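You operate a simulated robot arm through the tools that you are given. There is no shell and no other tool.

You are at the controls of a simulated robot arm. One attempt, no reset.

Task
Add the green folder to the blue binder, under its clamp bar.
Fine: free the rocker, lay the bar on the sideboard meanwhile, then put it back and lock it; lever down at the end.

It is judged by the outcome, as a careful person would: the job done as asked, and still so three seconds after it is handed in. It fails if anything else is knocked over, pushed out of place, dropped, spilled or broken.

Robot
A 7-joint arm with a two-finger parallel gripper, fixed in place. Base frame: the origin is on the floor under the middle of its stand, x ahead of it, y to its left, z up; the work surface is at about z = 850. Readings come in mm, degrees, newtons and seconds.
With the tool pointing down near the work surface it reaches from about 240 to 680 mm from the base axis. Its first joint turns from -66.0 to 66.0 degrees. Payload 2.4 kg.
The TCP is the grasp point between the finger pads, 30 mm short of the fingertips. In the tool frame z runs along the fingers and y along their closing line. Largest opening 94 mm; finger width 28, thickness 10; the body of the gripper, 50 by 96 mm, starts 55 mm behind the TCP.
Orientation is that of the tool frame in the base frame, as a unit quaternion [w, x, y, z]. With the fingers straight down and closing along the base's y, the tool's x points along the base's -x, its y along +y and its z along -z.

Tools
- The arm moves only by the tool drive_tool. Its argument "targets" is a list that holds one entry, the list of rows, each a list of 7 numbers: the shift along the tool's x, y, z in mm, then the turn, a rotation vector about the tool's x, y, z in degrees, then the closure, from 0 (fully open) to 1 (shut). In form: [[[tx, ty, tz, rx, ry, rz, grip], ...]]. A call has 1 to 20 rows; each row shifts and turns the commanded pose from where the row before left it, along the tool's axes as they then stand. A row lasts 0.2 s, in which the tool goes at most 50 mm and 8.6 degrees; a call with a longer step from one row to the next is refused whole, and so is a gripper value outside its range. Where a pose cannot be reached the arm comes as near as it can. A force on the tool above 40 N (or 10 N above the force at the start of the call, whichever is more), or a blocked arm, ends the call early, and 0.2 s more pass. Each finger travels about 153 mm/s and halts on what it meets, pressing with about 20 N; the grip force reading is that of the motor and also rises with nothing between the fingers. The clock runs only during rows and for 0.2 s after the last one: add rows that do not move to give the fingers time. It gives the time, the measured TCP pose, the force on the tool (base axes), the opening and the grip force at its end, in the units of the frame above (readings bear some noise), with the torque about the TCP (base axes, N m) and any sound that the robot's microphone picked up, and new pictures: "views" is both (left out), scene, wrist or none.
- Cameras (640 x 400 px; columns grow to the right, rows downward): "scene" is fixed at [48.8, 480.3, 1455.6]; the picture's right is [-0.67, -0.74, 0.00], its down [-0.35, 0.31, -0.88] and it looks along [0.66, -0.59, -0.47] (base axes); focal length 266 px, centre (320, 200). "wrist" rides on the gripper at [76, 14, -102] in the tool frame; the picture's right is [-0.18, 0.98, 0.00], its down [-0.75, -0.14, -0.64] and it looks along [-0.63, -0.12, 0.77] (tool axes); focal length 243 px, centre (320, 200). There is no depth. A picture from a camera that has moved, and an enlarged one, comes with that camera's place and axes in the base frame and with its lens.
- zoom(camera, box): a new picture of the part [left, top, right, bottom] of that camera's present view, enlarged. The clock stands still meanwhile.
- hand_in(): hands the job in; it is judged then, once.

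Nothing tells you positions but the pictures and the camera data. Unless the task says otherwise, let go and move clear before handing in.

The tools are called after "Request:" as a command line: name --argument value ..., lists and objects as JSON in quotes. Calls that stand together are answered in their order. drive_tool: Moves the arm, as the interface text tells. Its arguments: {"type":"object","properties":{"targets":{"type":"array","items":{"type":"array","items":{"type":"array","items":{"type":"number"}}}},"views":{"type":"string","enum":["both","scene","wrist","none"]}},"required":["targets"]} The other tools are called the same way: zoom (camera, box) takes an enlarged picture of a part of a camera's view; hand_in () hands the job in.

At the start:

```text
clock: 0.0
eef_pos: [313.9, -152.1, 1344.6]
tcp_rot: [0.0, 0.0, 1.0, 0.0]
wrist_force: [0.8, 0.2, 0.3]
torque: [0.03, 0.04, -0.01]
width: 94.2
grip_force: 0.0
```

scene: 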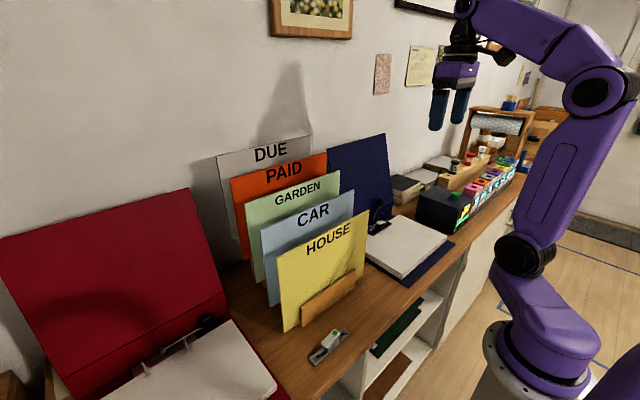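
wrist: 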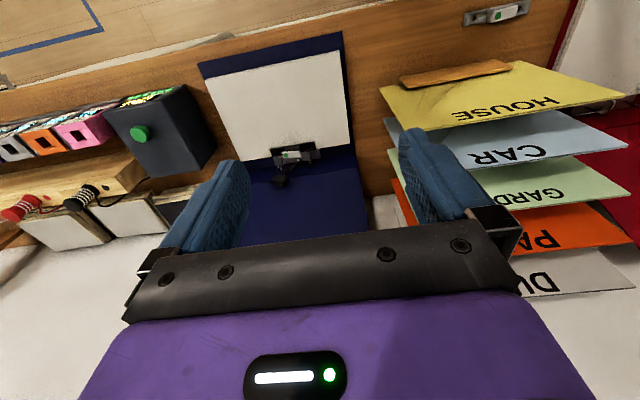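

I see a sideboard with a red binder, upright folders (DUE, PAID, GARDEN, CAR, HOUSE) in a rack, and a blue binder open with papers on it and a clamp mechanism near its spine. I will first look closer at the binder, the clamp and the folders.

Request:
zoom --camera "scene" --box '[320, 130, 480, 300]'

Request:
zoom --camera "wrist" --box '[180, 20, 400, 240]'

Request:
zoom --camera "scene" --box '[200, 120, 400, 390]'

Request:
zoom --camera "wrist" --box '[360, 0, 640, 300]'

Request:
zoom --camera "scene" --box '[0, 180, 290, 400]'

```text
2.35 times, centred on (400, 215) of scene
camera zoom: at [48.8, 480.3, 1455.6], right [-0.67, -0.74, 0.0], down [-0.35, 0.31, -0.88], along [0.66, -0.59, -0.47], focal length 626 px, centre (132, 165)
```

zoom: 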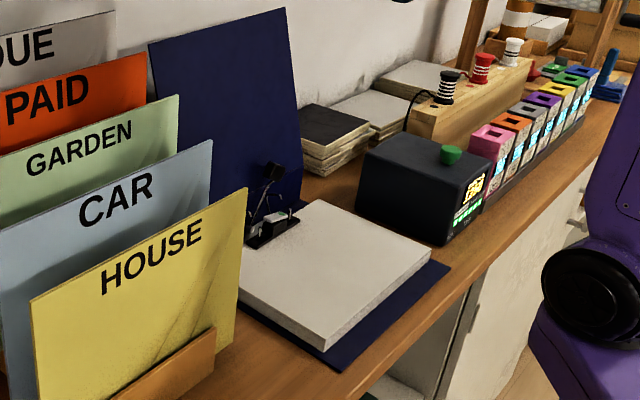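

```text
1.82 times, centred on (290, 130) of wrist
camera zoom: at [238.8, -136.4, 1447.7], right [0.18, 0.98, 0.0], down [0.75, -0.14, 0.64], along [0.63, -0.12, -0.77], focal length 441 px, centre (374, 327)
```

zoom: 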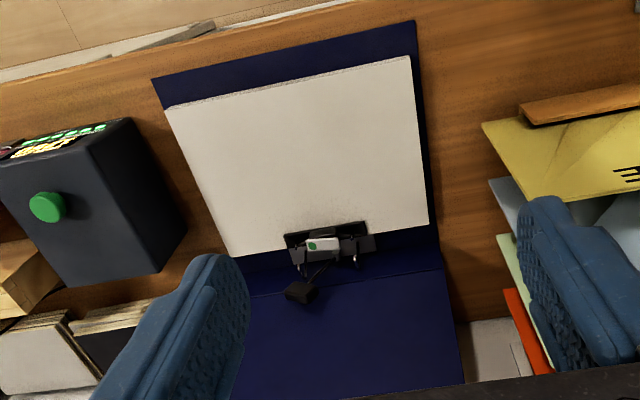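

```text
1.48 times, centred on (300, 255) of scene
camera zoom: at [48.8, 480.3, 1455.6], right [-0.67, -0.74, 0.0], down [-0.35, 0.31, -0.88], along [0.66, -0.59, -0.47], focal length 394 px, centre (350, 118)
```

zoom: 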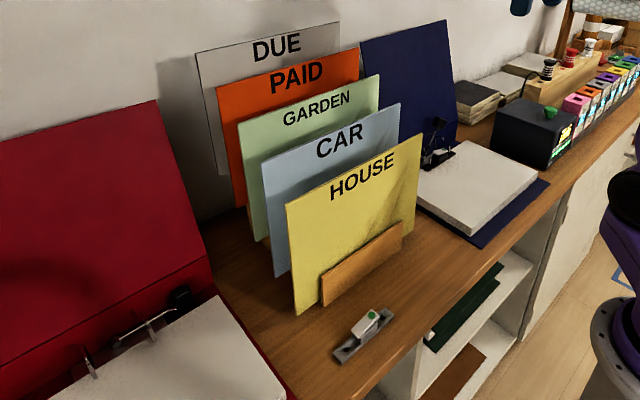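

```text
1.33 times, centred on (500, 150) of wrist
camera zoom: at [238.8, -136.4, 1447.7], right [0.18, 0.98, 0.0], down [0.75, -0.14, 0.64], along [0.63, -0.12, -0.77], focal length 324 px, centre (80, 267)
```

zoom: 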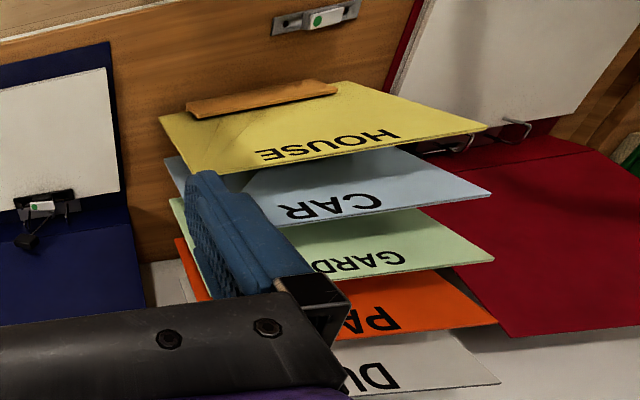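

```text
1.82 times, centred on (145, 290) of scene
camera zoom: at [48.8, 480.3, 1455.6], right [-0.67, -0.74, 0.0], down [-0.35, 0.31, -0.88], along [0.66, -0.59, -0.47], focal length 484 px, centre (638, 36)
```

zoom: 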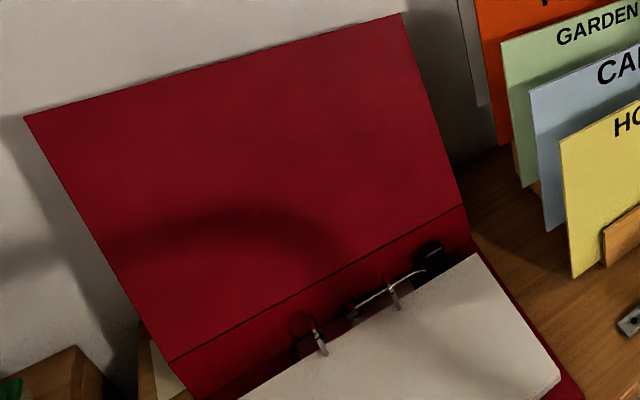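

I need finer views of the clamp, of the grey piece with a green dot near the edge, and of the dark green thing on the shelf below.

Request:
zoom --camera "wrist" --box '[255, 125, 335, 200]'

Request:
zoom --camera "wrist" --box '[455, 0, 535, 40]'

Request:
zoom --camera "scene" --box '[355, 190, 425, 250]'

Request:
zoom --camera "scene" --box '[290, 310, 370, 380]'

Request:
zoom --camera "scene" --box '[350, 270, 470, 400]'

Request:
zoom --camera "scene" --box '[380, 90, 560, 240]'

```text
5.33 times, centred on (295, 162) of wrist
camera zoom: at [238.8, -136.4, 1447.7], right [0.18, 0.98, 0.0], down [0.75, -0.14, 0.64], along [0.63, -0.12, -0.77], focal length 1294 px, centre (453, 400)
```

zoom: 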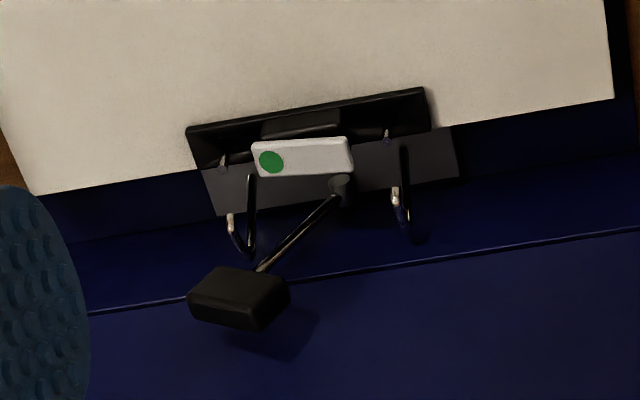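

```text
8.00 times, centred on (495, 20) of wrist
camera zoom: at [238.8, -136.4, 1447.7], right [0.18, 0.98, 0.0], down [0.75, -0.14, 0.64], along [0.63, -0.12, -0.77], focal length 1941 px, centre (-1080, 1640)
```

zoom: 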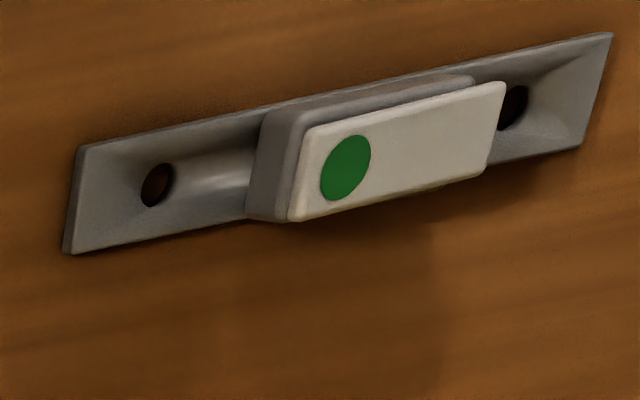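

```text
6.67 times, centred on (390, 220) of scene
camera zoom: at [48.8, 480.3, 1455.6], right [-0.67, -0.74, 0.0], down [-0.35, 0.31, -0.88], along [0.66, -0.59, -0.47], focal length 1774 px, centre (-147, 67)
```

zoom: 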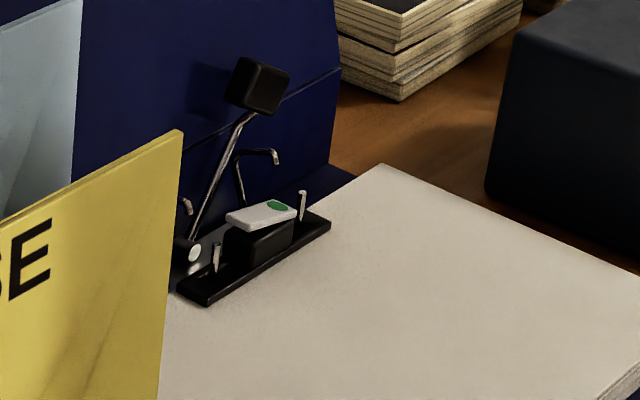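

```text
5.71 times, centred on (330, 345) of scene
camera zoom: at [48.8, 480.3, 1455.6], right [-0.67, -0.74, 0.0], down [-0.35, 0.31, -0.88], along [0.66, -0.59, -0.47], focal length 1521 px, centre (263, -629)
```

zoom: 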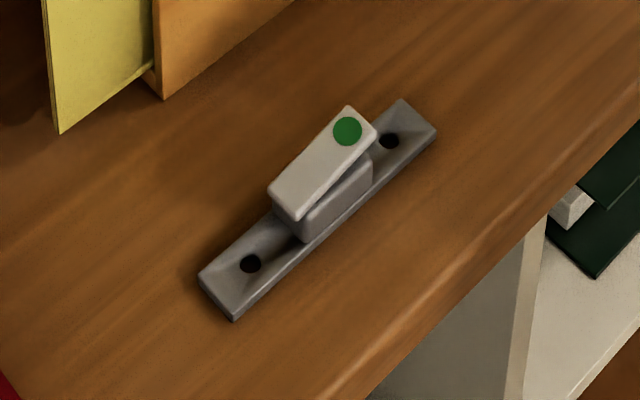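

```text
3.08 times, centred on (410, 335) of scene
camera zoom: at [48.8, 480.3, 1455.6], right [-0.67, -0.74, 0.0], down [-0.35, 0.31, -0.88], along [0.66, -0.59, -0.47], focal length 819 px, centre (43, -215)
```

zoom: 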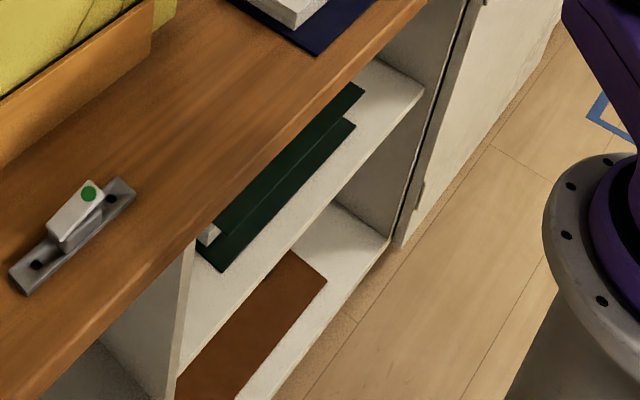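

```text
2.67 times, centred on (470, 165) of scene
camera zoom: at [48.8, 480.3, 1455.6], right [-0.67, -0.74, 0.0], down [-0.35, 0.31, -0.88], along [0.66, -0.59, -0.47], focal length 710 px, centre (-80, 293)
```

zoom: 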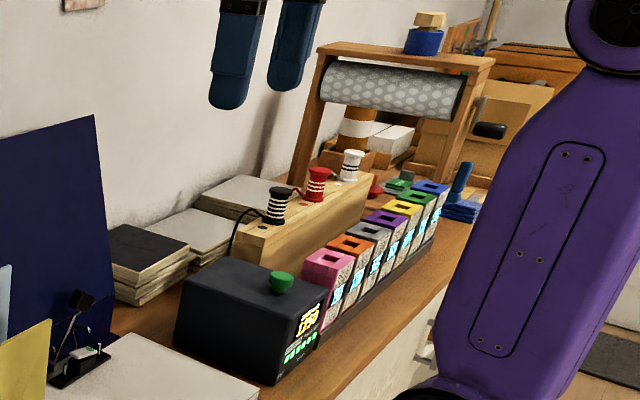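

The dark green thing on the lower shelf is another binder, so the green folder is GARDEN, third in the stepped rack (top edge about x 536, z 1173). The blue binder's clamp is around (530, -264, 890), its rocker seemingly locked (dot end low), while the loose grey bar by the edge has its dot end up. I move the wrist camera nearer to the clamp.

Request:
drive_tool --targets '[[[-12.9, -11.25, 40.9, 0, 0, 0, 0], [-12.9, -11.25, 40.9, 0, 0, 0, 0], [-12.9, -11.25, 40.9, 0, 0, 0, 0], [-12.9, -11.25, 40.9, 0, 0, 0, 0], [-12.9, -11.25, 40.9, 0, 0, 0, 0], [-12.9, -11.25, 40.9, 0, 0, 0, 0], [-12.9, -11.25, 40.9, 0, 0, 0, 0], [-12.9, -11.25, 40.9, 0, 0, 0, 0]]]' --views "both"

Request:
zoom --camera "scene" --box '[125, 290, 235, 400]'

```text
clock: 1.8
eef_pos: [417.8, -240.6, 1018.9]
tcp_rot: [0.0, 0.0, 1.0, 0.0]
wrist_force: [0.4, 0.2, -0.6]
torque: [0.01, -0.05, -0.01]
width: 93.9
grip_force: 0.0
camera wrist: at [342.3, -226.3, 1121.3], right [0.18, 0.98, 0.0], down [0.75, -0.14, 0.64], along [0.63, -0.12, -0.77], focal length 243 px, centre (320, 200)
```

scene: 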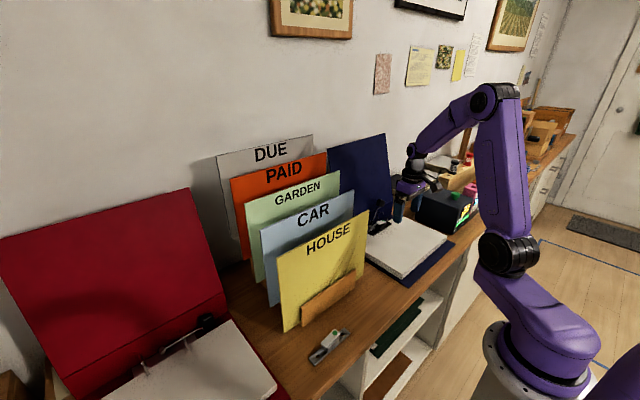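
wrist: 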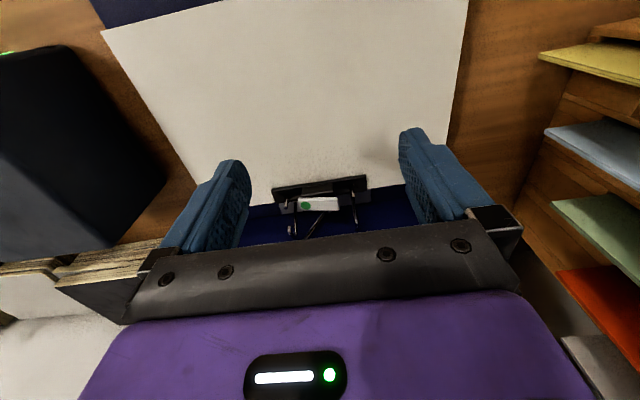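

```text
3.64 times, centred on (180, 345) of scene
camera zoom: at [48.8, 480.3, 1455.6], right [-0.67, -0.74, 0.0], down [-0.35, 0.31, -0.88], along [0.66, -0.59, -0.47], focal length 968 px, centre (829, -327)
```

zoom: 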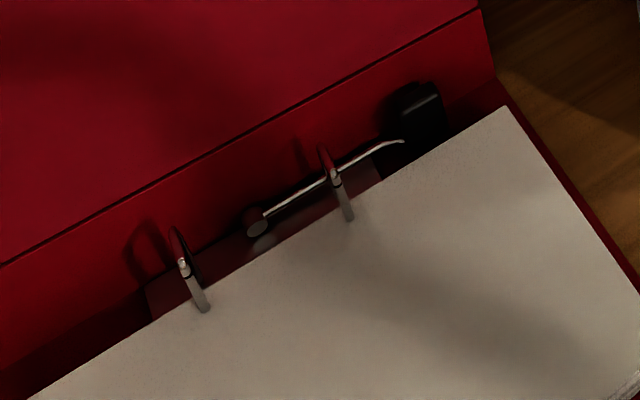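

The red binder shows the closed state: its lever lies flat along -y behind the posts. I look closely at the blue clamp now.

Request:
zoom --camera "wrist" --box '[255, 160, 385, 245]'

Request:
zoom --camera "wrist" --box '[500, 20, 640, 350]'

Request:
zoom --camera "scene" --box '[240, 160, 360, 280]'

```text
4.71 times, centred on (320, 202) of wrist
camera zoom: at [342.3, -226.3, 1121.3], right [0.18, 0.98, 0.0], down [0.75, -0.14, 0.64], along [0.63, -0.12, -0.77], focal length 1142 px, centre (320, 188)
```

zoom: 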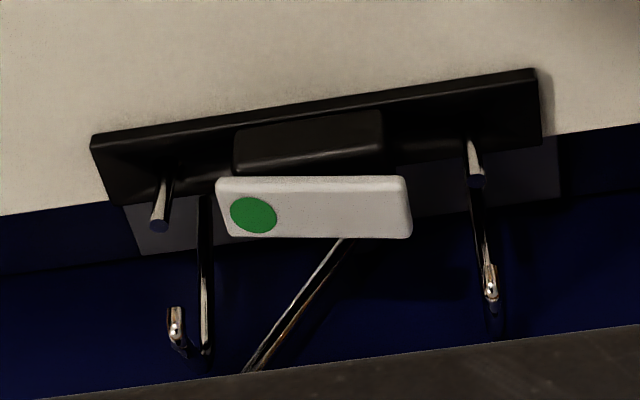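

```text
1.21 times, centred on (570, 185) of wrist
camera zoom: at [342.3, -226.3, 1121.3], right [0.18, 0.98, 0.0], down [0.75, -0.14, 0.64], along [0.63, -0.12, -0.77], focal length 294 px, centre (17, 218)
```

zoom: 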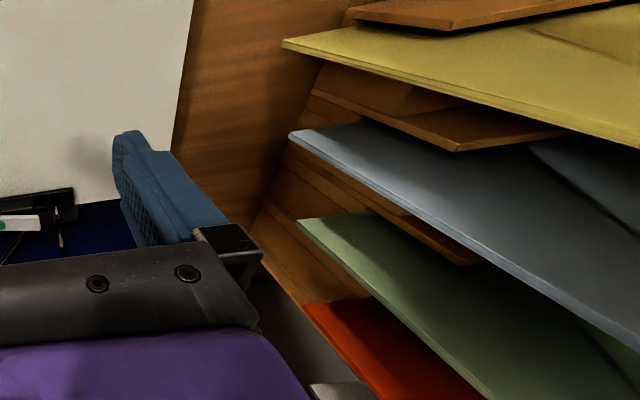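

```text
3.33 times, centred on (300, 220) of scene
camera zoom: at [48.8, 480.3, 1455.6], right [-0.67, -0.74, 0.0], down [-0.35, 0.31, -0.88], along [0.66, -0.59, -0.47], focal length 887 px, centre (387, 133)
```

zoom: 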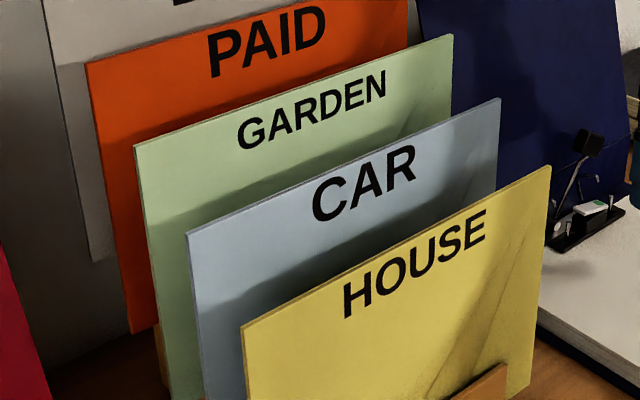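

The blue bar sits on two posts at about (525, -302) and (525, -221), tips near z 906. Its rocker's plain end (+y, about (526, -239, 912)) stands high and its dot end is low: locked. The lever knob is near (559, -294, 966). I close the fingers and come above the rocker's plain end.

Request:
drive_tool --targets '[[[-25, 0, 0, 0, 0, 0, 1], [-25, 0, 0, 0, 0, 0, 1], [-25, -1, 0, 0, 0, 0, 1], [-25, -1, 10, 0, 0, 0, 1], [-2, 0, 20, 0, 0, 0, 1], [0, 0, 20, 0, 0, 0, 1], [0, 0, 15, 0, 0, 0, 1], [0, 0, 0, 0, 0, 0, 1]]]' --views "both"

Request:
zoom --camera "wrist" --box '[240, 60, 440, 200]'

Request:
zoom --camera "scene" --box '[345, 170, 435, 250]'

```text
clock: 3.6
eef_pos: [520.3, -243.0, 952.2]
tcp_rot: [0.0, 0.0, 1.0, -0.001]
wrist_force: [-0.4, -0.1, 0.3]
torque: [0.03, 0.01, -0.01]
width: 0.0
grip_force: 20.3
camera wrist: at [444.6, -228.5, 1055.8], right [0.18, 0.98, 0.0], down [0.75, -0.14, 0.64], along [0.63, -0.12, -0.77], focal length 243 px, centre (320, 200)
```

scene: 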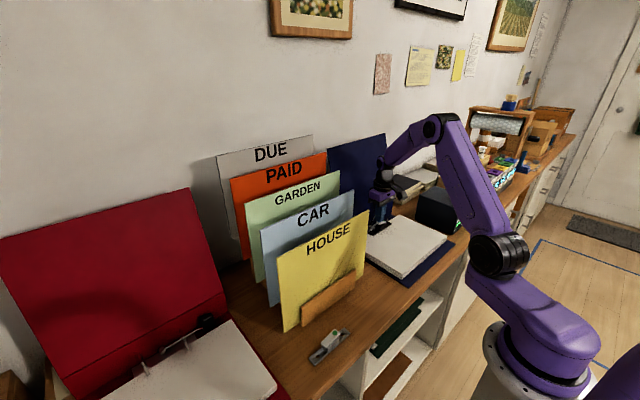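
wrist: 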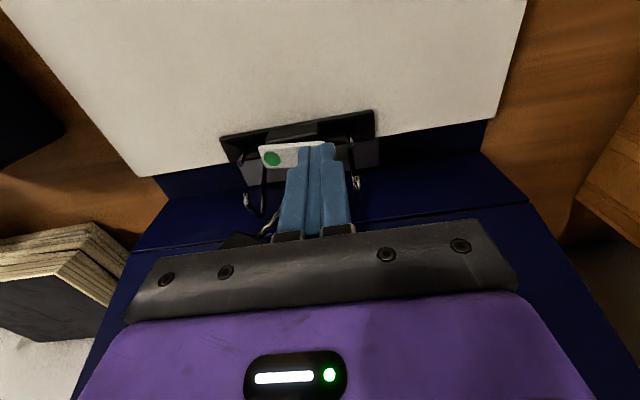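

```text
2.86 times, centred on (340, 130) of wrist
camera zoom: at [444.6, -228.5, 1055.8], right [0.18, 0.98, 0.0], down [0.75, -0.14, 0.64], along [0.63, -0.12, -0.77], focal length 693 px, centre (263, 400)
```

zoom: 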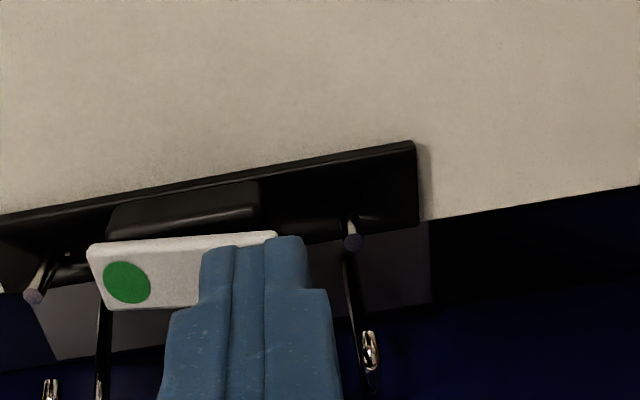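

```text
5.00 times, centred on (390, 210) of scene
camera zoom: at [48.8, 480.3, 1455.6], right [-0.67, -0.74, 0.0], down [-0.35, 0.31, -0.88], along [0.66, -0.59, -0.47], focal length 1331 px, centre (-30, 150)
```

zoom: 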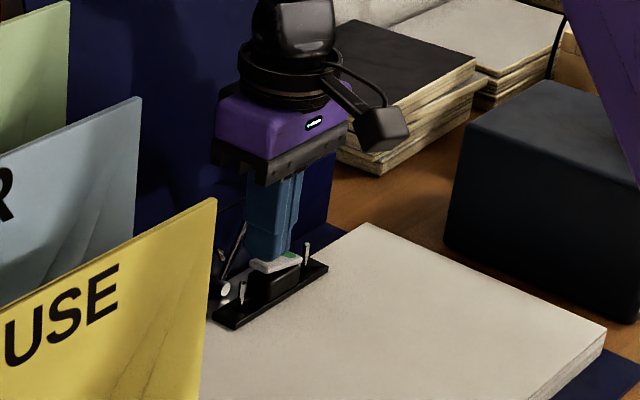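

The closed fingertips are over the plain end of the rocker, about 10 mm above it, clear of the post and lever. I now press down gently in small steps.

Request:
drive_tool --targets '[[[0, 0, 4, 0, 0, 0, 1], [0, 0, 3, 0, 0, 0, 1], [0, 0, 2, 0, 0, 0, 1], [0, 0, 2, 0, 0, 0, 1], [0, 0, 1, 0, 0, 0, 1], [0, 0, 1, 0, 0, 0, 1], [0, 0, 1, 0, 0, 0, 1], [0, 0, 1, 0, 0, 0, 1], [0, 0, 1, 0, 0, 0, 1], [0, 0, 1, 0, 0, 0, 1], [0, 0, 1, 0, 0, 0, 1], [0, 0, 0, 0, 0, 0, 1]]]' --views "both"

Request:
zoom --camera "wrist" --box '[240, 60, 440, 200]'

Request:
zoom --camera "scene" --box '[345, 170, 435, 250]'

```text
clock: 6.2
eef_pos: [519.9, -243.3, 935.9]
tcp_rot: [0.001, -0.001, 1.0, -0.001]
wrist_force: [-4.0, 6.1, 35.1]
torque: [-0.04, 0.11, -0.04]
width: 0.0
grip_force: 20.1
camera wrist: at [444.2, -228.1, 1038.9], right [0.18, 0.98, 0.0], down [0.75, -0.14, 0.65], along [0.63, -0.12, -0.76], focal length 243 px, centre (320, 200)
```

scene: 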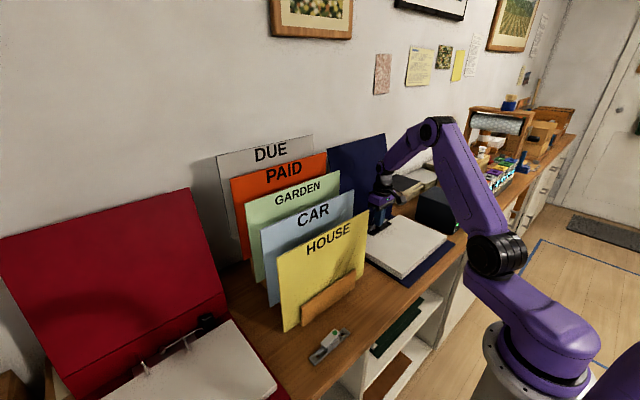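
wrist: 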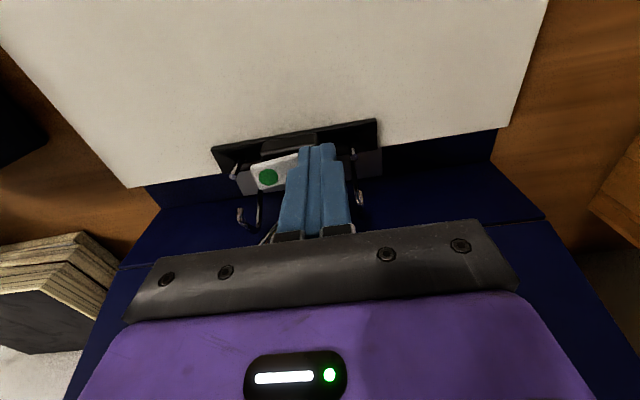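

```text
2.86 times, centred on (340, 130) of wrist
camera zoom: at [444.2, -228.1, 1038.9], right [0.18, 0.98, 0.0], down [0.75, -0.14, 0.65], along [0.63, -0.12, -0.76], focal length 693 px, centre (263, 400)
```

zoom: 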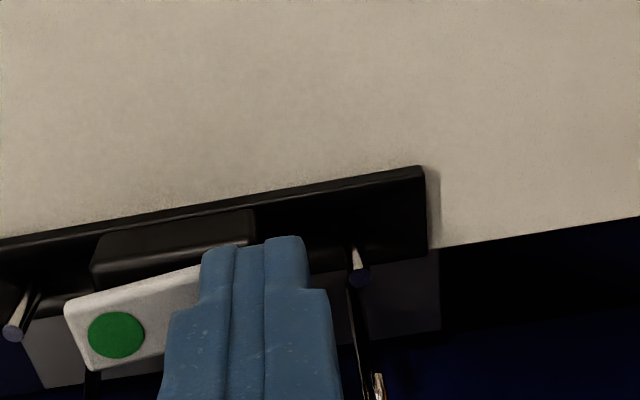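

```text
5.00 times, centred on (390, 210) of scene
camera zoom: at [48.0, 480.8, 1455.4], right [-0.67, -0.74, 0.0], down [-0.35, 0.31, -0.88], along [0.66, -0.59, -0.47], focal length 1331 px, centre (-30, 150)
```

zoom: 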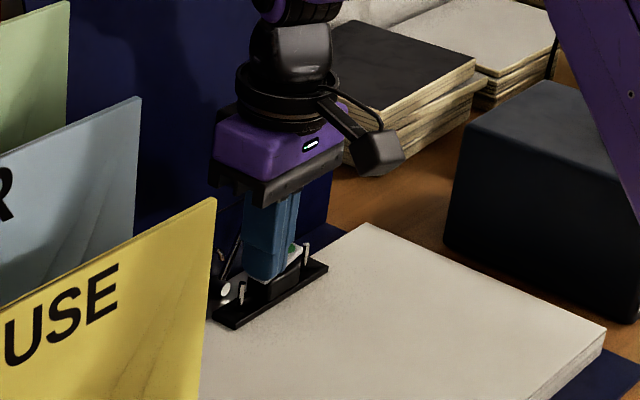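

The rocker has swung: its dot end is now up and the force rose to 35 N at the end stop. I lift off and check that it stays.

Request:
drive_tool --targets '[[[0, 0, -5, 0, 0, 0, 1], [0, 0, -15, 0, 0, 0, 1], [0, 0, -30, 0, 0, 0, 1], [40, 0, -20, 0, 0, 0, 1], [40, 0, 0, 0, 0, 0, 0.4], [0, 0, 0, 0, 0, 0, 0.4]]]' --views "both"

Request:
zoom --camera "wrist" --box '[240, 130, 400, 230]'

Request:
zoom --camera "scene" --box '[355, 190, 425, 250]'

```text
clock: 7.6
eef_pos: [438.0, -244.8, 1004.4]
tcp_rot: [0.0, -0.001, 1.0, 0.001]
wrist_force: [0.2, 0.3, 0.0]
torque: [0.01, 0.0, -0.01]
width: 56.3
grip_force: 0.1
camera wrist: at [362.3, -229.6, 1107.0], right [0.18, 0.98, 0.0], down [0.75, -0.14, 0.64], along [0.63, -0.12, -0.77], focal length 243 px, centre (320, 200)
```

scene: 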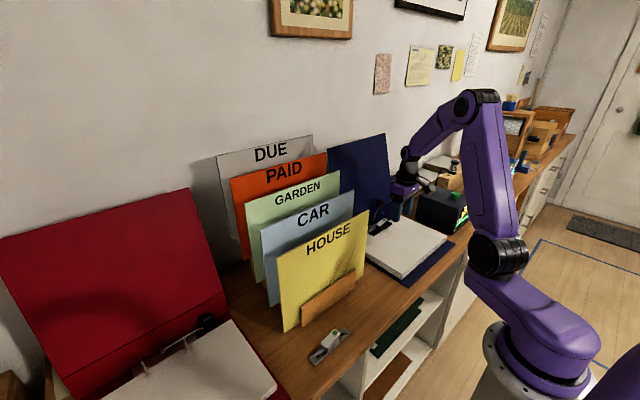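
wrist: 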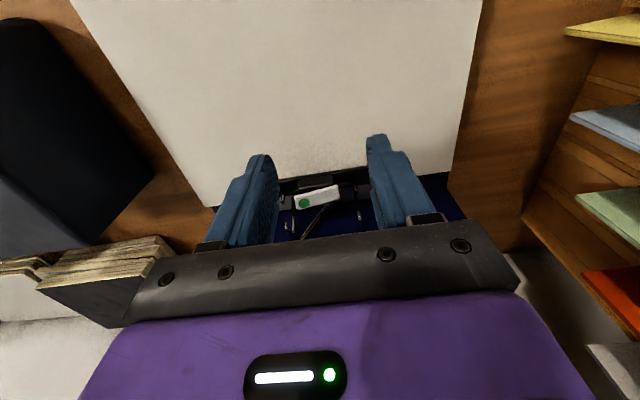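

```text
4.00 times, centred on (320, 180) of wrist
camera zoom: at [362.3, -229.6, 1107.0], right [0.18, 0.98, 0.0], down [0.75, -0.14, 0.64], along [0.63, -0.12, -0.77], focal length 970 px, centre (320, 280)
```

zoom: 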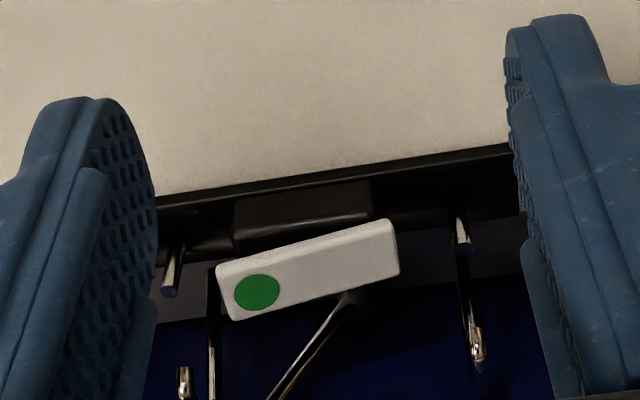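

```text
6.67 times, centred on (390, 220) of scene
camera zoom: at [48.8, 480.3, 1455.6], right [-0.67, -0.74, 0.0], down [-0.35, 0.31, -0.88], along [0.66, -0.59, -0.47], focal length 1774 px, centre (-147, 67)
```

zoom: 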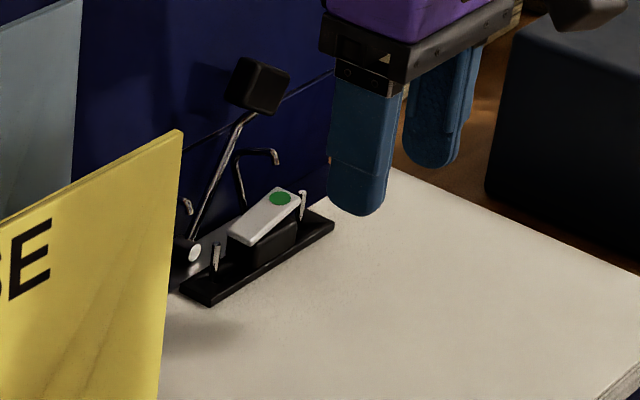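

The rocker is free: its dot end stays up, like the loose grey bar's. The bar's block spans y about -281 to -243, between posts at y -301 and -221, so fingers closing along y just fit. I hover over it with a 51 mm opening to check the fit.

Request:
drive_tool --targets '[[[-26, -6, 0, 0, 0, 0, 0.46], [-26, -6, 0, 0, 0, 0, 0.46], [-27, -6, 10, 0, 0, 0, 0.46], [0, 0, 20, 0, 0, 0, 0.46], [0, 0, 18, 0, 0, 0, 0.46], [0, 0, 4, 0, 0, 0, 0.46], [0, 0, 0, 0, 0, 0, 0.46]]]' --views "both"

Request:
zoom --camera "wrist" --box '[240, 80, 400, 220]'

Request:
zoom --camera "scene" --box '[350, 180, 420, 250]'

```text
clock: 9.2
eef_pos: [518.5, -258.9, 951.5]
tcp_rot: [0.0, -0.001, 1.0, 0.0]
wrist_force: [0.5, 0.6, -0.6]
torque: [-0.01, -0.02, -0.01]
width: 51.1
grip_force: 0.0
camera wrist: at [443.4, -244.5, 1054.8], right [0.18, 0.98, 0.0], down [0.75, -0.14, 0.64], along [0.63, -0.12, -0.77], focal length 243 px, centre (320, 200)
```

scene: 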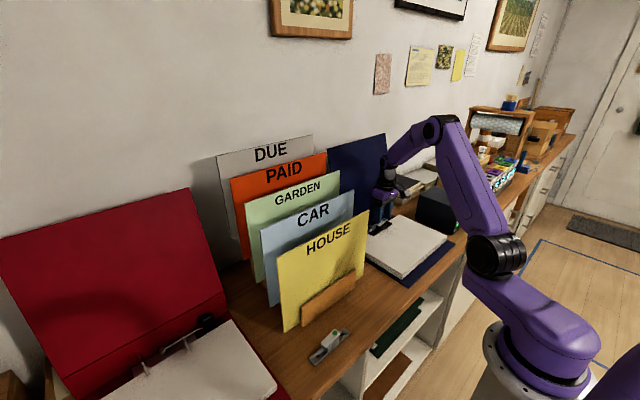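
wrist: 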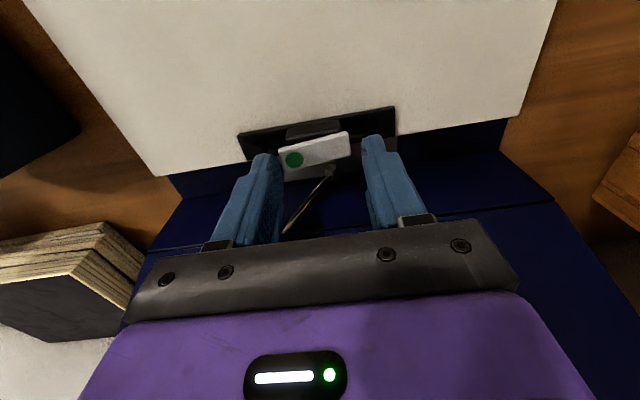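

```text
2.86 times, centred on (320, 150) of wrist
camera zoom: at [443.4, -244.5, 1054.8], right [0.18, 0.98, 0.0], down [0.75, -0.14, 0.64], along [0.63, -0.12, -0.77], focal length 693 px, centre (320, 343)
```

zoom: 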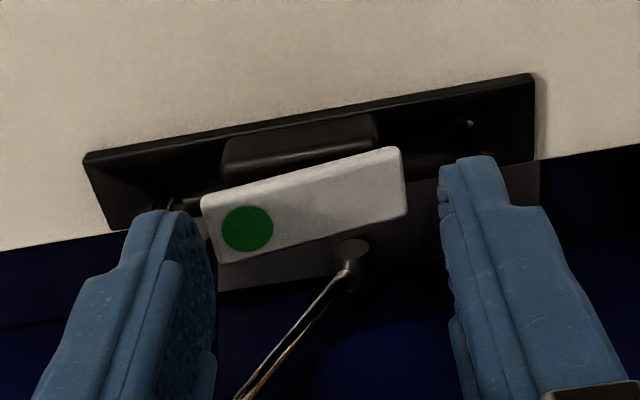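

```text
5.71 times, centred on (385, 215) of scene
camera zoom: at [48.8, 480.3, 1455.6], right [-0.67, -0.74, 0.0], down [-0.35, 0.31, -0.88], along [0.66, -0.59, -0.47], focal length 1521 px, centre (-51, 114)
```

zoom: 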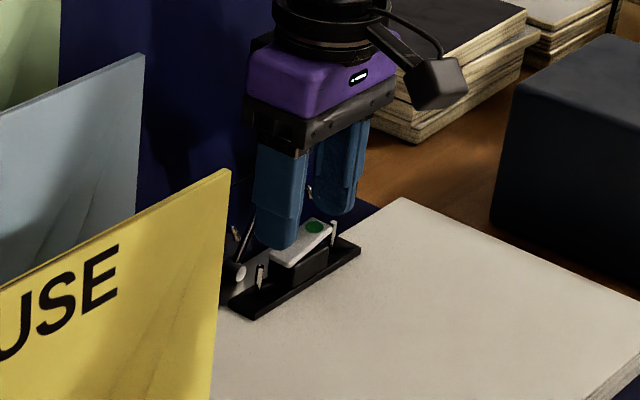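

The fingers straddle the rocker, but the picture puts them about 2.5 mm too far to +y relative to the bar's middle. I correct that and recheck before descending.

Request:
drive_tool --targets '[[[0, -2.5, 0, 0, 0, 0, 0.46], [0, 0, 0, 0, 0, 0, 0.46], [0, 0, 0, 0, 0, 0, 0.46]]]' --views "wrist"

Request:
zoom --camera "wrist" --box '[240, 80, 400, 220]'

Request:
zoom --camera "scene" --box '[365, 200, 405, 240]'

```text
clock: 10.0
eef_pos: [518.6, -261.6, 951.8]
tcp_rot: [0.0, 0.001, 1.0, 0.0]
wrist_force: [-0.5, 0.7, 0.3]
torque: [0.0, -0.01, 0.0]
width: 50.9
grip_force: 0.1
camera wrist: at [443.4, -247.5, 1055.0], right [0.18, 0.98, 0.0], down [0.75, -0.14, 0.64], along [0.63, -0.12, -0.77], focal length 243 px, centre (320, 200)
```

wrist: 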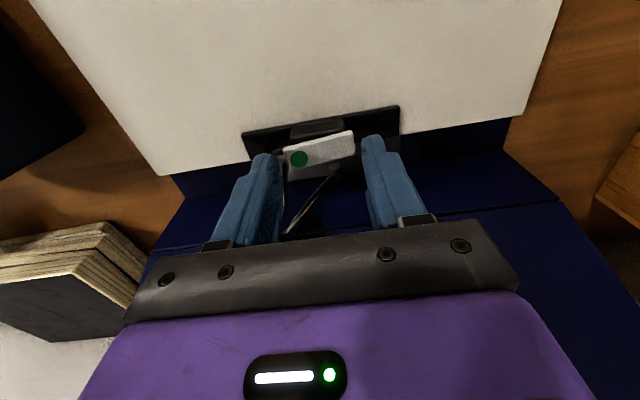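

```text
2.86 times, centred on (320, 150) of wrist
camera zoom: at [443.4, -247.5, 1055.0], right [0.18, 0.98, 0.0], down [0.75, -0.14, 0.64], along [0.63, -0.12, -0.77], focal length 693 px, centre (320, 343)
```

zoom: 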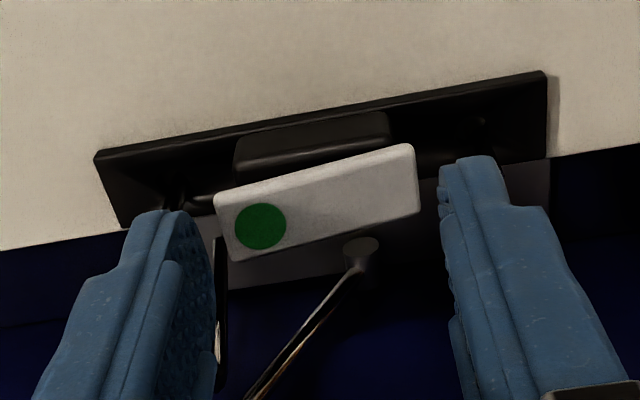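

```text
10.00 times, centred on (385, 220) of scene
camera zoom: at [48.8, 480.3, 1455.6], right [-0.67, -0.74, 0.0], down [-0.35, 0.31, -0.88], along [0.66, -0.59, -0.47], focal length 2661 px, centre (-330, 0)
```

zoom: 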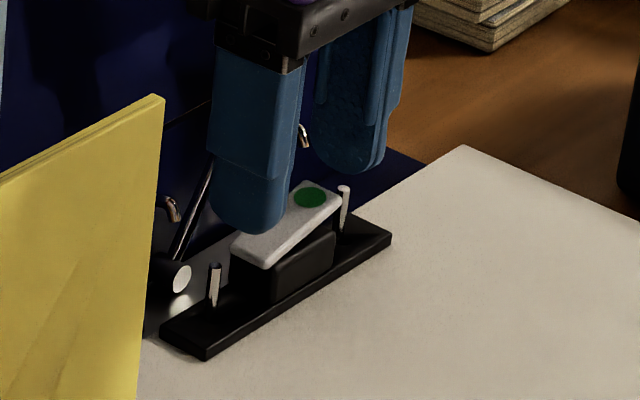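

The fingers are now centred on the bar. The gaps to the posts look tight, so I zoom right in to measure fingers, plate and posts.

Request:
zoom --camera "scene" --box '[378, 206, 406, 232]'

Request:
zoom --camera "wrist" --box '[340, 120, 400, 180]'

Request:
zoom --camera "wrist" --box '[240, 125, 310, 185]'

```text
15.38 times, centred on (392, 219) of scene
camera zoom: at [48.8, 480.3, 1455.6], right [-0.67, -0.74, 0.0], down [-0.35, 0.31, -0.88], along [0.66, -0.59, -0.47], focal length 4094 px, centre (-788, -92)
```

zoom: 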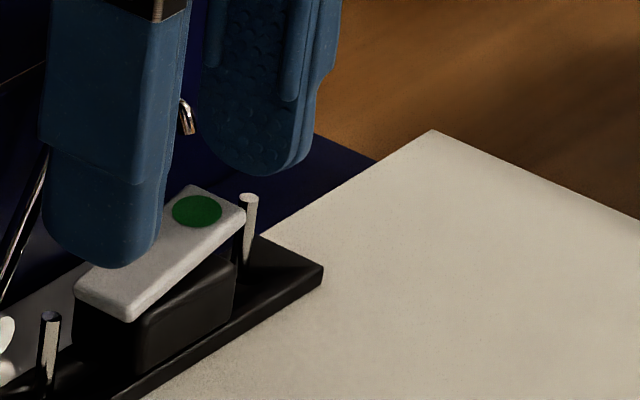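

```text
6.67 times, centred on (370, 150) of wrist
camera zoom: at [443.4, -247.5, 1055.0], right [0.18, 0.98, 0.0], down [0.75, -0.14, 0.64], along [0.63, -0.12, -0.77], focal length 1618 px, centre (-13, 533)
```

zoom: 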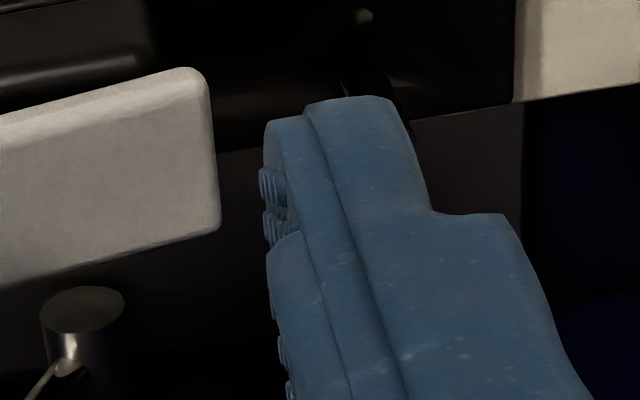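

```text
6.67 times, centred on (275, 155) of wrist
camera zoom: at [443.4, -247.5, 1055.0], right [0.18, 0.98, 0.0], down [0.75, -0.14, 0.64], along [0.63, -0.12, -0.77], focal length 1618 px, centre (620, 500)
```

zoom: 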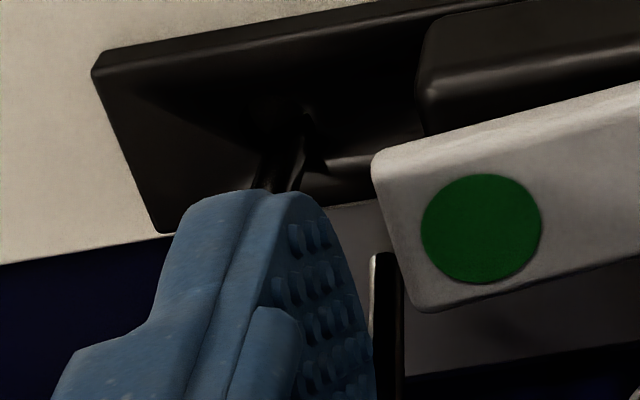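

Measured at the tips, a 51 mm opening leaves only about 1 mm to the posts, so I narrow it to about 48.5 mm (about 2 mm free on both sides) and shift 2.5 mm toward the base. Then I descend partway and look.

Request:
drive_tool --targets '[[[2.5, 0.3, 0, 0, 0, 0, 0.485], [0, 0, 3, 0, 0, 0, 0.485], [0, 0, 3, 0, 0, 0, 0.485], [0, 0, 3, 0, 0, 0, 0.485], [0, 0, 0, 0, 0, 0, 0.485]]]' --views "wrist"

Request:
zoom --camera "wrist" --box '[245, 100, 395, 200]'

Request:
zoom --camera "scene" --box '[375, 206, 403, 232]'

```text
clock: 11.2
eef_pos: [514.8, -263.3, 942.0]
tcp_rot: [0.0, 0.0, 1.0, -0.001]
wrist_force: [-0.4, -0.5, 0.4]
torque: [-0.02, 0.0, 0.03]
width: 48.6
grip_force: 0.1
camera wrist: at [439.9, -248.2, 1046.3], right [0.18, 0.98, 0.0], down [0.75, -0.14, 0.64], along [0.63, -0.12, -0.77], focal length 243 px, centre (320, 200)
```

wrist: 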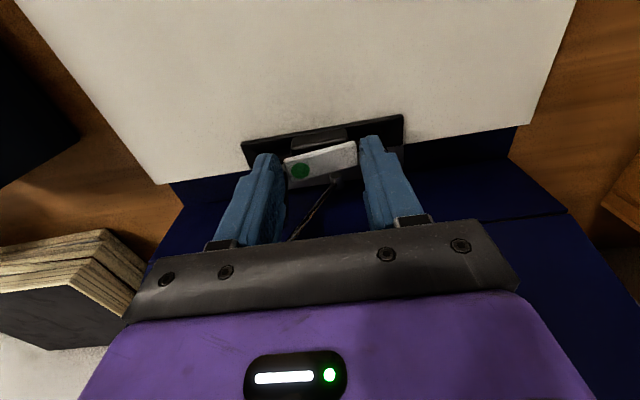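

```text
4.00 times, centred on (320, 150) of wrist
camera zoom: at [439.9, -248.2, 1046.3], right [0.18, 0.98, 0.0], down [0.75, -0.14, 0.64], along [0.63, -0.12, -0.77], focal length 970 px, centre (320, 400)
```

zoom: 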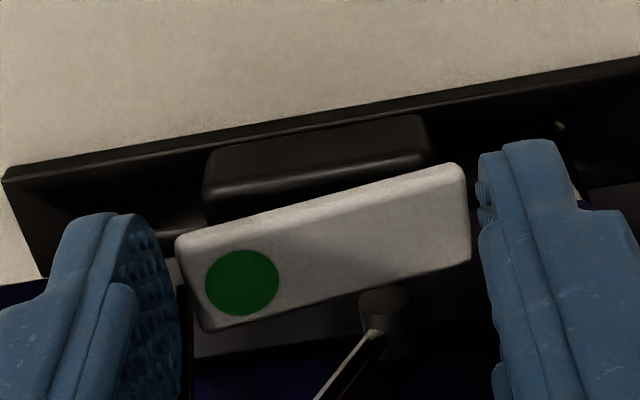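

```text
15.38 times, centred on (389, 219) of scene
camera zoom: at [48.8, 480.3, 1455.6], right [-0.67, -0.74, 0.0], down [-0.35, 0.31, -0.88], along [0.66, -0.59, -0.47], focal length 4094 px, centre (-742, -92)
```

zoom: 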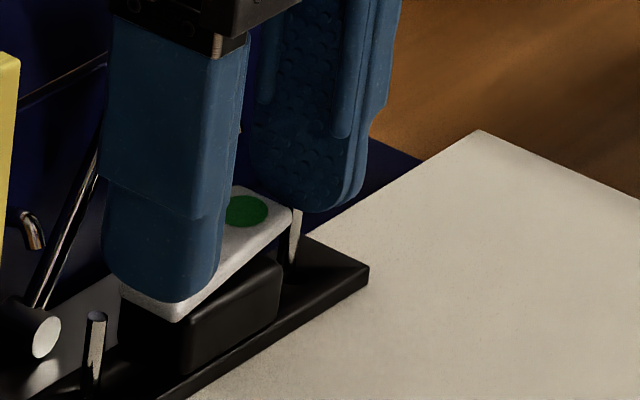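

The fingertips (z about 912) are down past the raised dot end with about 1.5 mm free on both sides, and inside the posts. I continue slowly to just above the bar's flange.

Request:
drive_tool --targets '[[[0, 0, 3, 0, 0, 0, 0.485], [0, 0, 3, 0, 0, 0, 0.485], [0, 0, 3, 0, 0, 0, 0.485], [0, 0, 3, 0, 0, 0, 0.485], [0, 0, 3, 0, 0, 0, 0.485], [0, 0, 2, 0, 0, 0, 0.485], [0, 0, 0, 0, 0, 0, 0.485]]]' --views "wrist"

Request:
zoom --camera "wrist" --box '[245, 100, 395, 200]'

Request:
zoom --camera "scene" --box '[375, 206, 403, 232]'

```text
clock: 12.8
eef_pos: [515.6, -263.5, 926.9]
tcp_rot: [0.0, 0.001, 1.0, 0.0]
wrist_force: [0.0, -0.3, 0.2]
torque: [-0.01, -0.01, 0.01]
width: 48.7
grip_force: 0.6
camera wrist: at [440.5, -248.0, 1029.2], right [0.18, 0.98, 0.0], down [0.75, -0.14, 0.64], along [0.63, -0.12, -0.77], focal length 243 px, centre (320, 200)
```

wrist: 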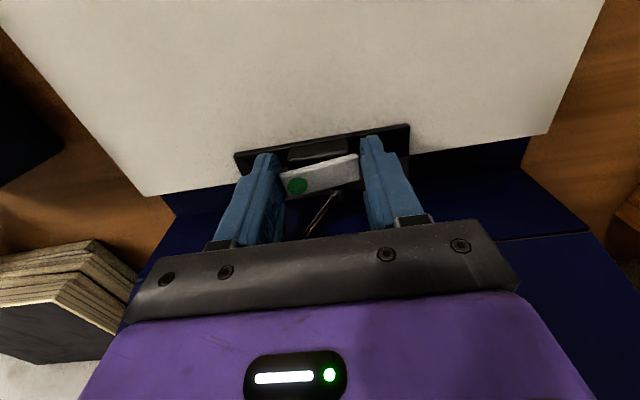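

```text
4.00 times, centred on (320, 150) of wrist
camera zoom: at [440.5, -248.0, 1029.2], right [0.18, 0.98, 0.0], down [0.75, -0.14, 0.64], along [0.63, -0.12, -0.77], focal length 970 px, centre (320, 400)
```

zoom: 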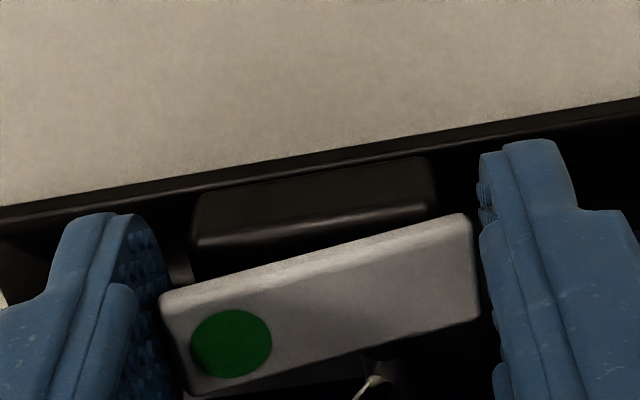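

```text
15.38 times, centred on (389, 219) of scene
camera zoom: at [48.8, 480.3, 1455.6], right [-0.67, -0.74, 0.0], down [-0.35, 0.31, -0.88], along [0.66, -0.59, -0.47], focal length 4094 px, centre (-742, -92)
```

zoom: 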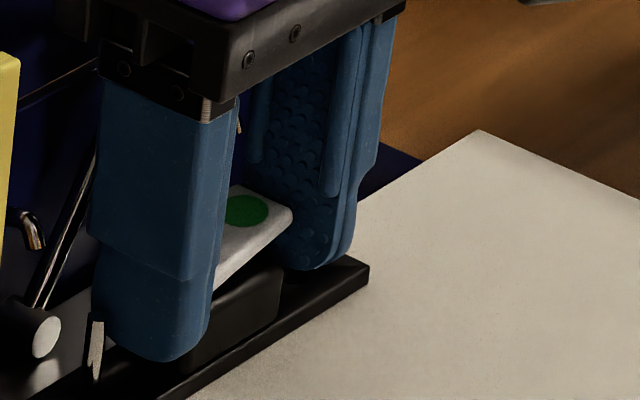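

Both fingers are between the posts and the rocker with no contact force. I go 3 mm lower and close on the rocker and block.

Request:
drive_tool --targets '[[[0, 0, 3, 0, 0, 0, 0.485], [0, 0, 0, 0, 0, 0, 0.5], [0, 0, 0, 0, 0, 0, 0.52], [0, 0, 0, 0, 0, 0, 0.55], [0, 0, 0, 0, 0, 0, 0.6], [0, 0, 0, 0, 0, 0, 0.6]]]' --views "wrist"

Request:
zoom --camera "wrist" --box '[245, 100, 395, 200]'

Request:
zoom --camera "scene" --box '[375, 206, 403, 232]'

```text
clock: 14.2
eef_pos: [513.9, -262.8, 925.0]
tcp_rot: [0.0, 0.0, 1.0, 0.0]
wrist_force: [0.6, 0.5, 0.6]
torque: [0.06, -0.05, -0.04]
width: 46.1
grip_force: 19.6
camera wrist: at [440.0, -247.9, 1026.8], right [0.18, 0.98, 0.0], down [0.75, -0.14, 0.64], along [0.63, -0.12, -0.77], focal length 243 px, centre (320, 200)
```

wrist: 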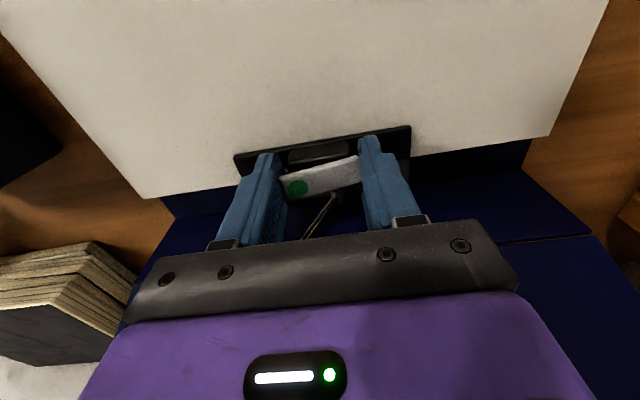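

```text
4.00 times, centred on (320, 150) of wrist
camera zoom: at [440.0, -247.9, 1026.8], right [0.18, 0.98, 0.0], down [0.75, -0.14, 0.64], along [0.63, -0.12, -0.77], focal length 970 px, centre (320, 400)
```

zoom: 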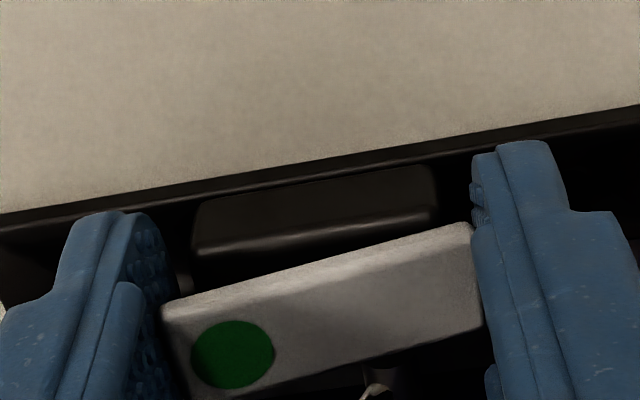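

```text
15.38 times, centred on (389, 219) of scene
camera zoom: at [48.8, 480.3, 1455.6], right [-0.67, -0.74, 0.0], down [-0.35, 0.31, -0.88], along [0.66, -0.59, -0.47], focal length 4094 px, centre (-742, -92)
```

zoom: 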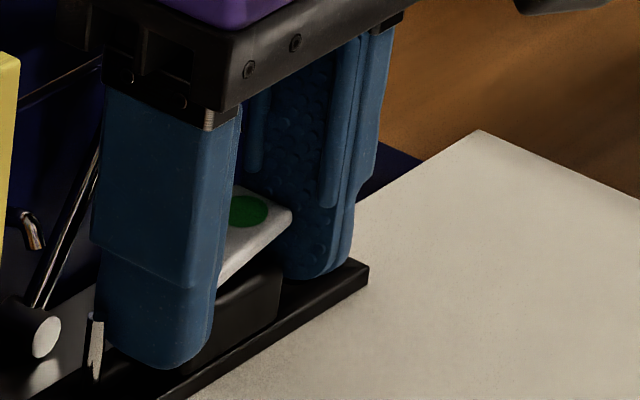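

The rocker is gripped at 46 mm with 20 N. I lift the bar straight up off the posts.

Request:
drive_tool --targets '[[[0, 0, -2, 0, 0, 0, 0.6], [0, 0, -4, 0, 0, 0, 0.6], [0, 0, -6, 0, 0, 0, 0.6], [0, 0, -8, 0, 0, 0, 0.6], [0, 0, -10, 0, 0, 0, 0.6], [0, 0, -10, 0, 0, 0, 0.6], [0, 0, -10, 0, 0, 0, 0.6], [0, 0, 0, 0, 0, 0, 0.6]]]' --views "both"

Request:
zoom --camera "scene" --box '[360, 190, 420, 240]'

Request:
zoom --camera "wrist" --box '[220, 80, 420, 220]'

```text
clock: 16.0
eef_pos: [515.2, -262.9, 975.4]
tcp_rot: [-0.001, 0.0, 1.0, 0.0]
wrist_force: [0.2, 0.0, 0.2]
torque: [0.03, 0.05, 0.02]
width: 46.4
grip_force: 20.0
camera wrist: at [440.5, -248.5, 1076.9], right [0.18, 0.98, 0.0], down [0.75, -0.14, 0.64], along [0.63, -0.12, -0.77], focal length 243 px, centre (320, 200)
```

scene: 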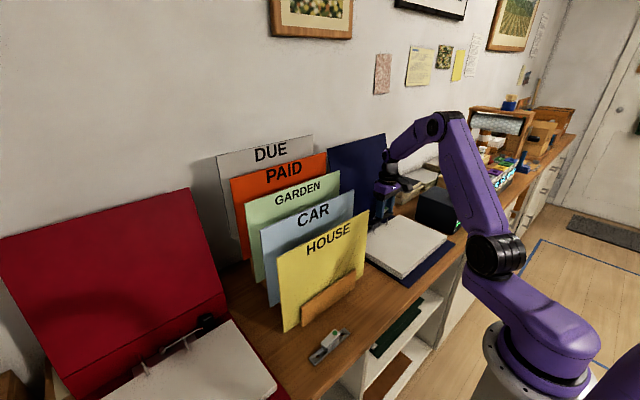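
wrist: 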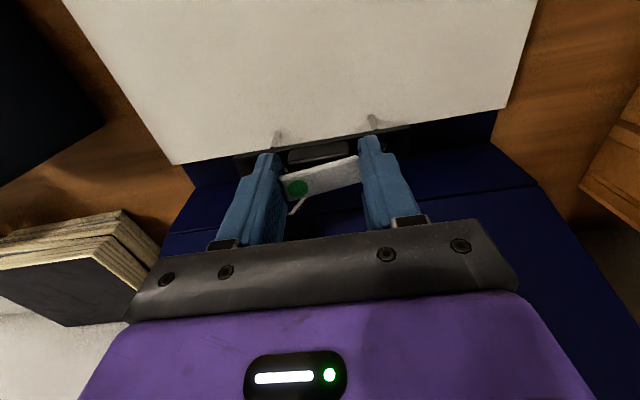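

```text
8.00 times, centred on (390, 215) of scene
camera zoom: at [48.8, 480.3, 1455.6], right [-0.67, -0.74, 0.0], down [-0.35, 0.31, -0.88], along [0.66, -0.59, -0.47], focal length 2129 px, centre (-240, 80)
```

zoom: 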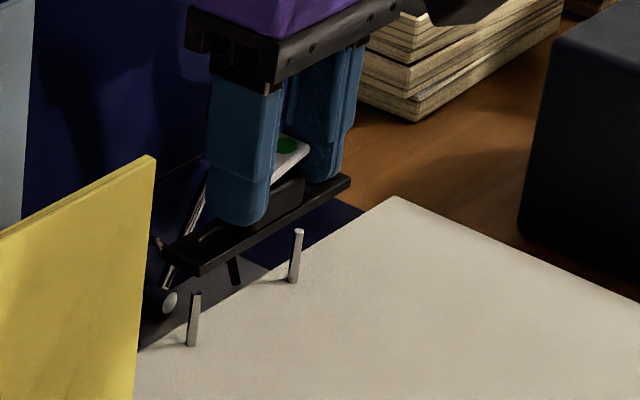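

```text
2.86 times, centred on (320, 150) of wrist
camera zoom: at [440.5, -248.5, 1076.9], right [0.18, 0.98, 0.0], down [0.75, -0.14, 0.64], along [0.63, -0.12, -0.77], focal length 693 px, centre (320, 343)
```

zoom: 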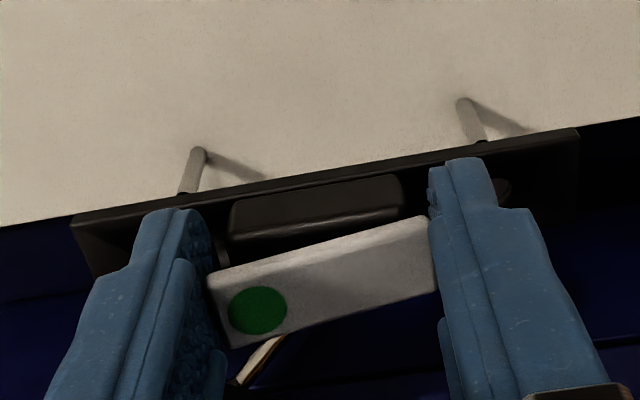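

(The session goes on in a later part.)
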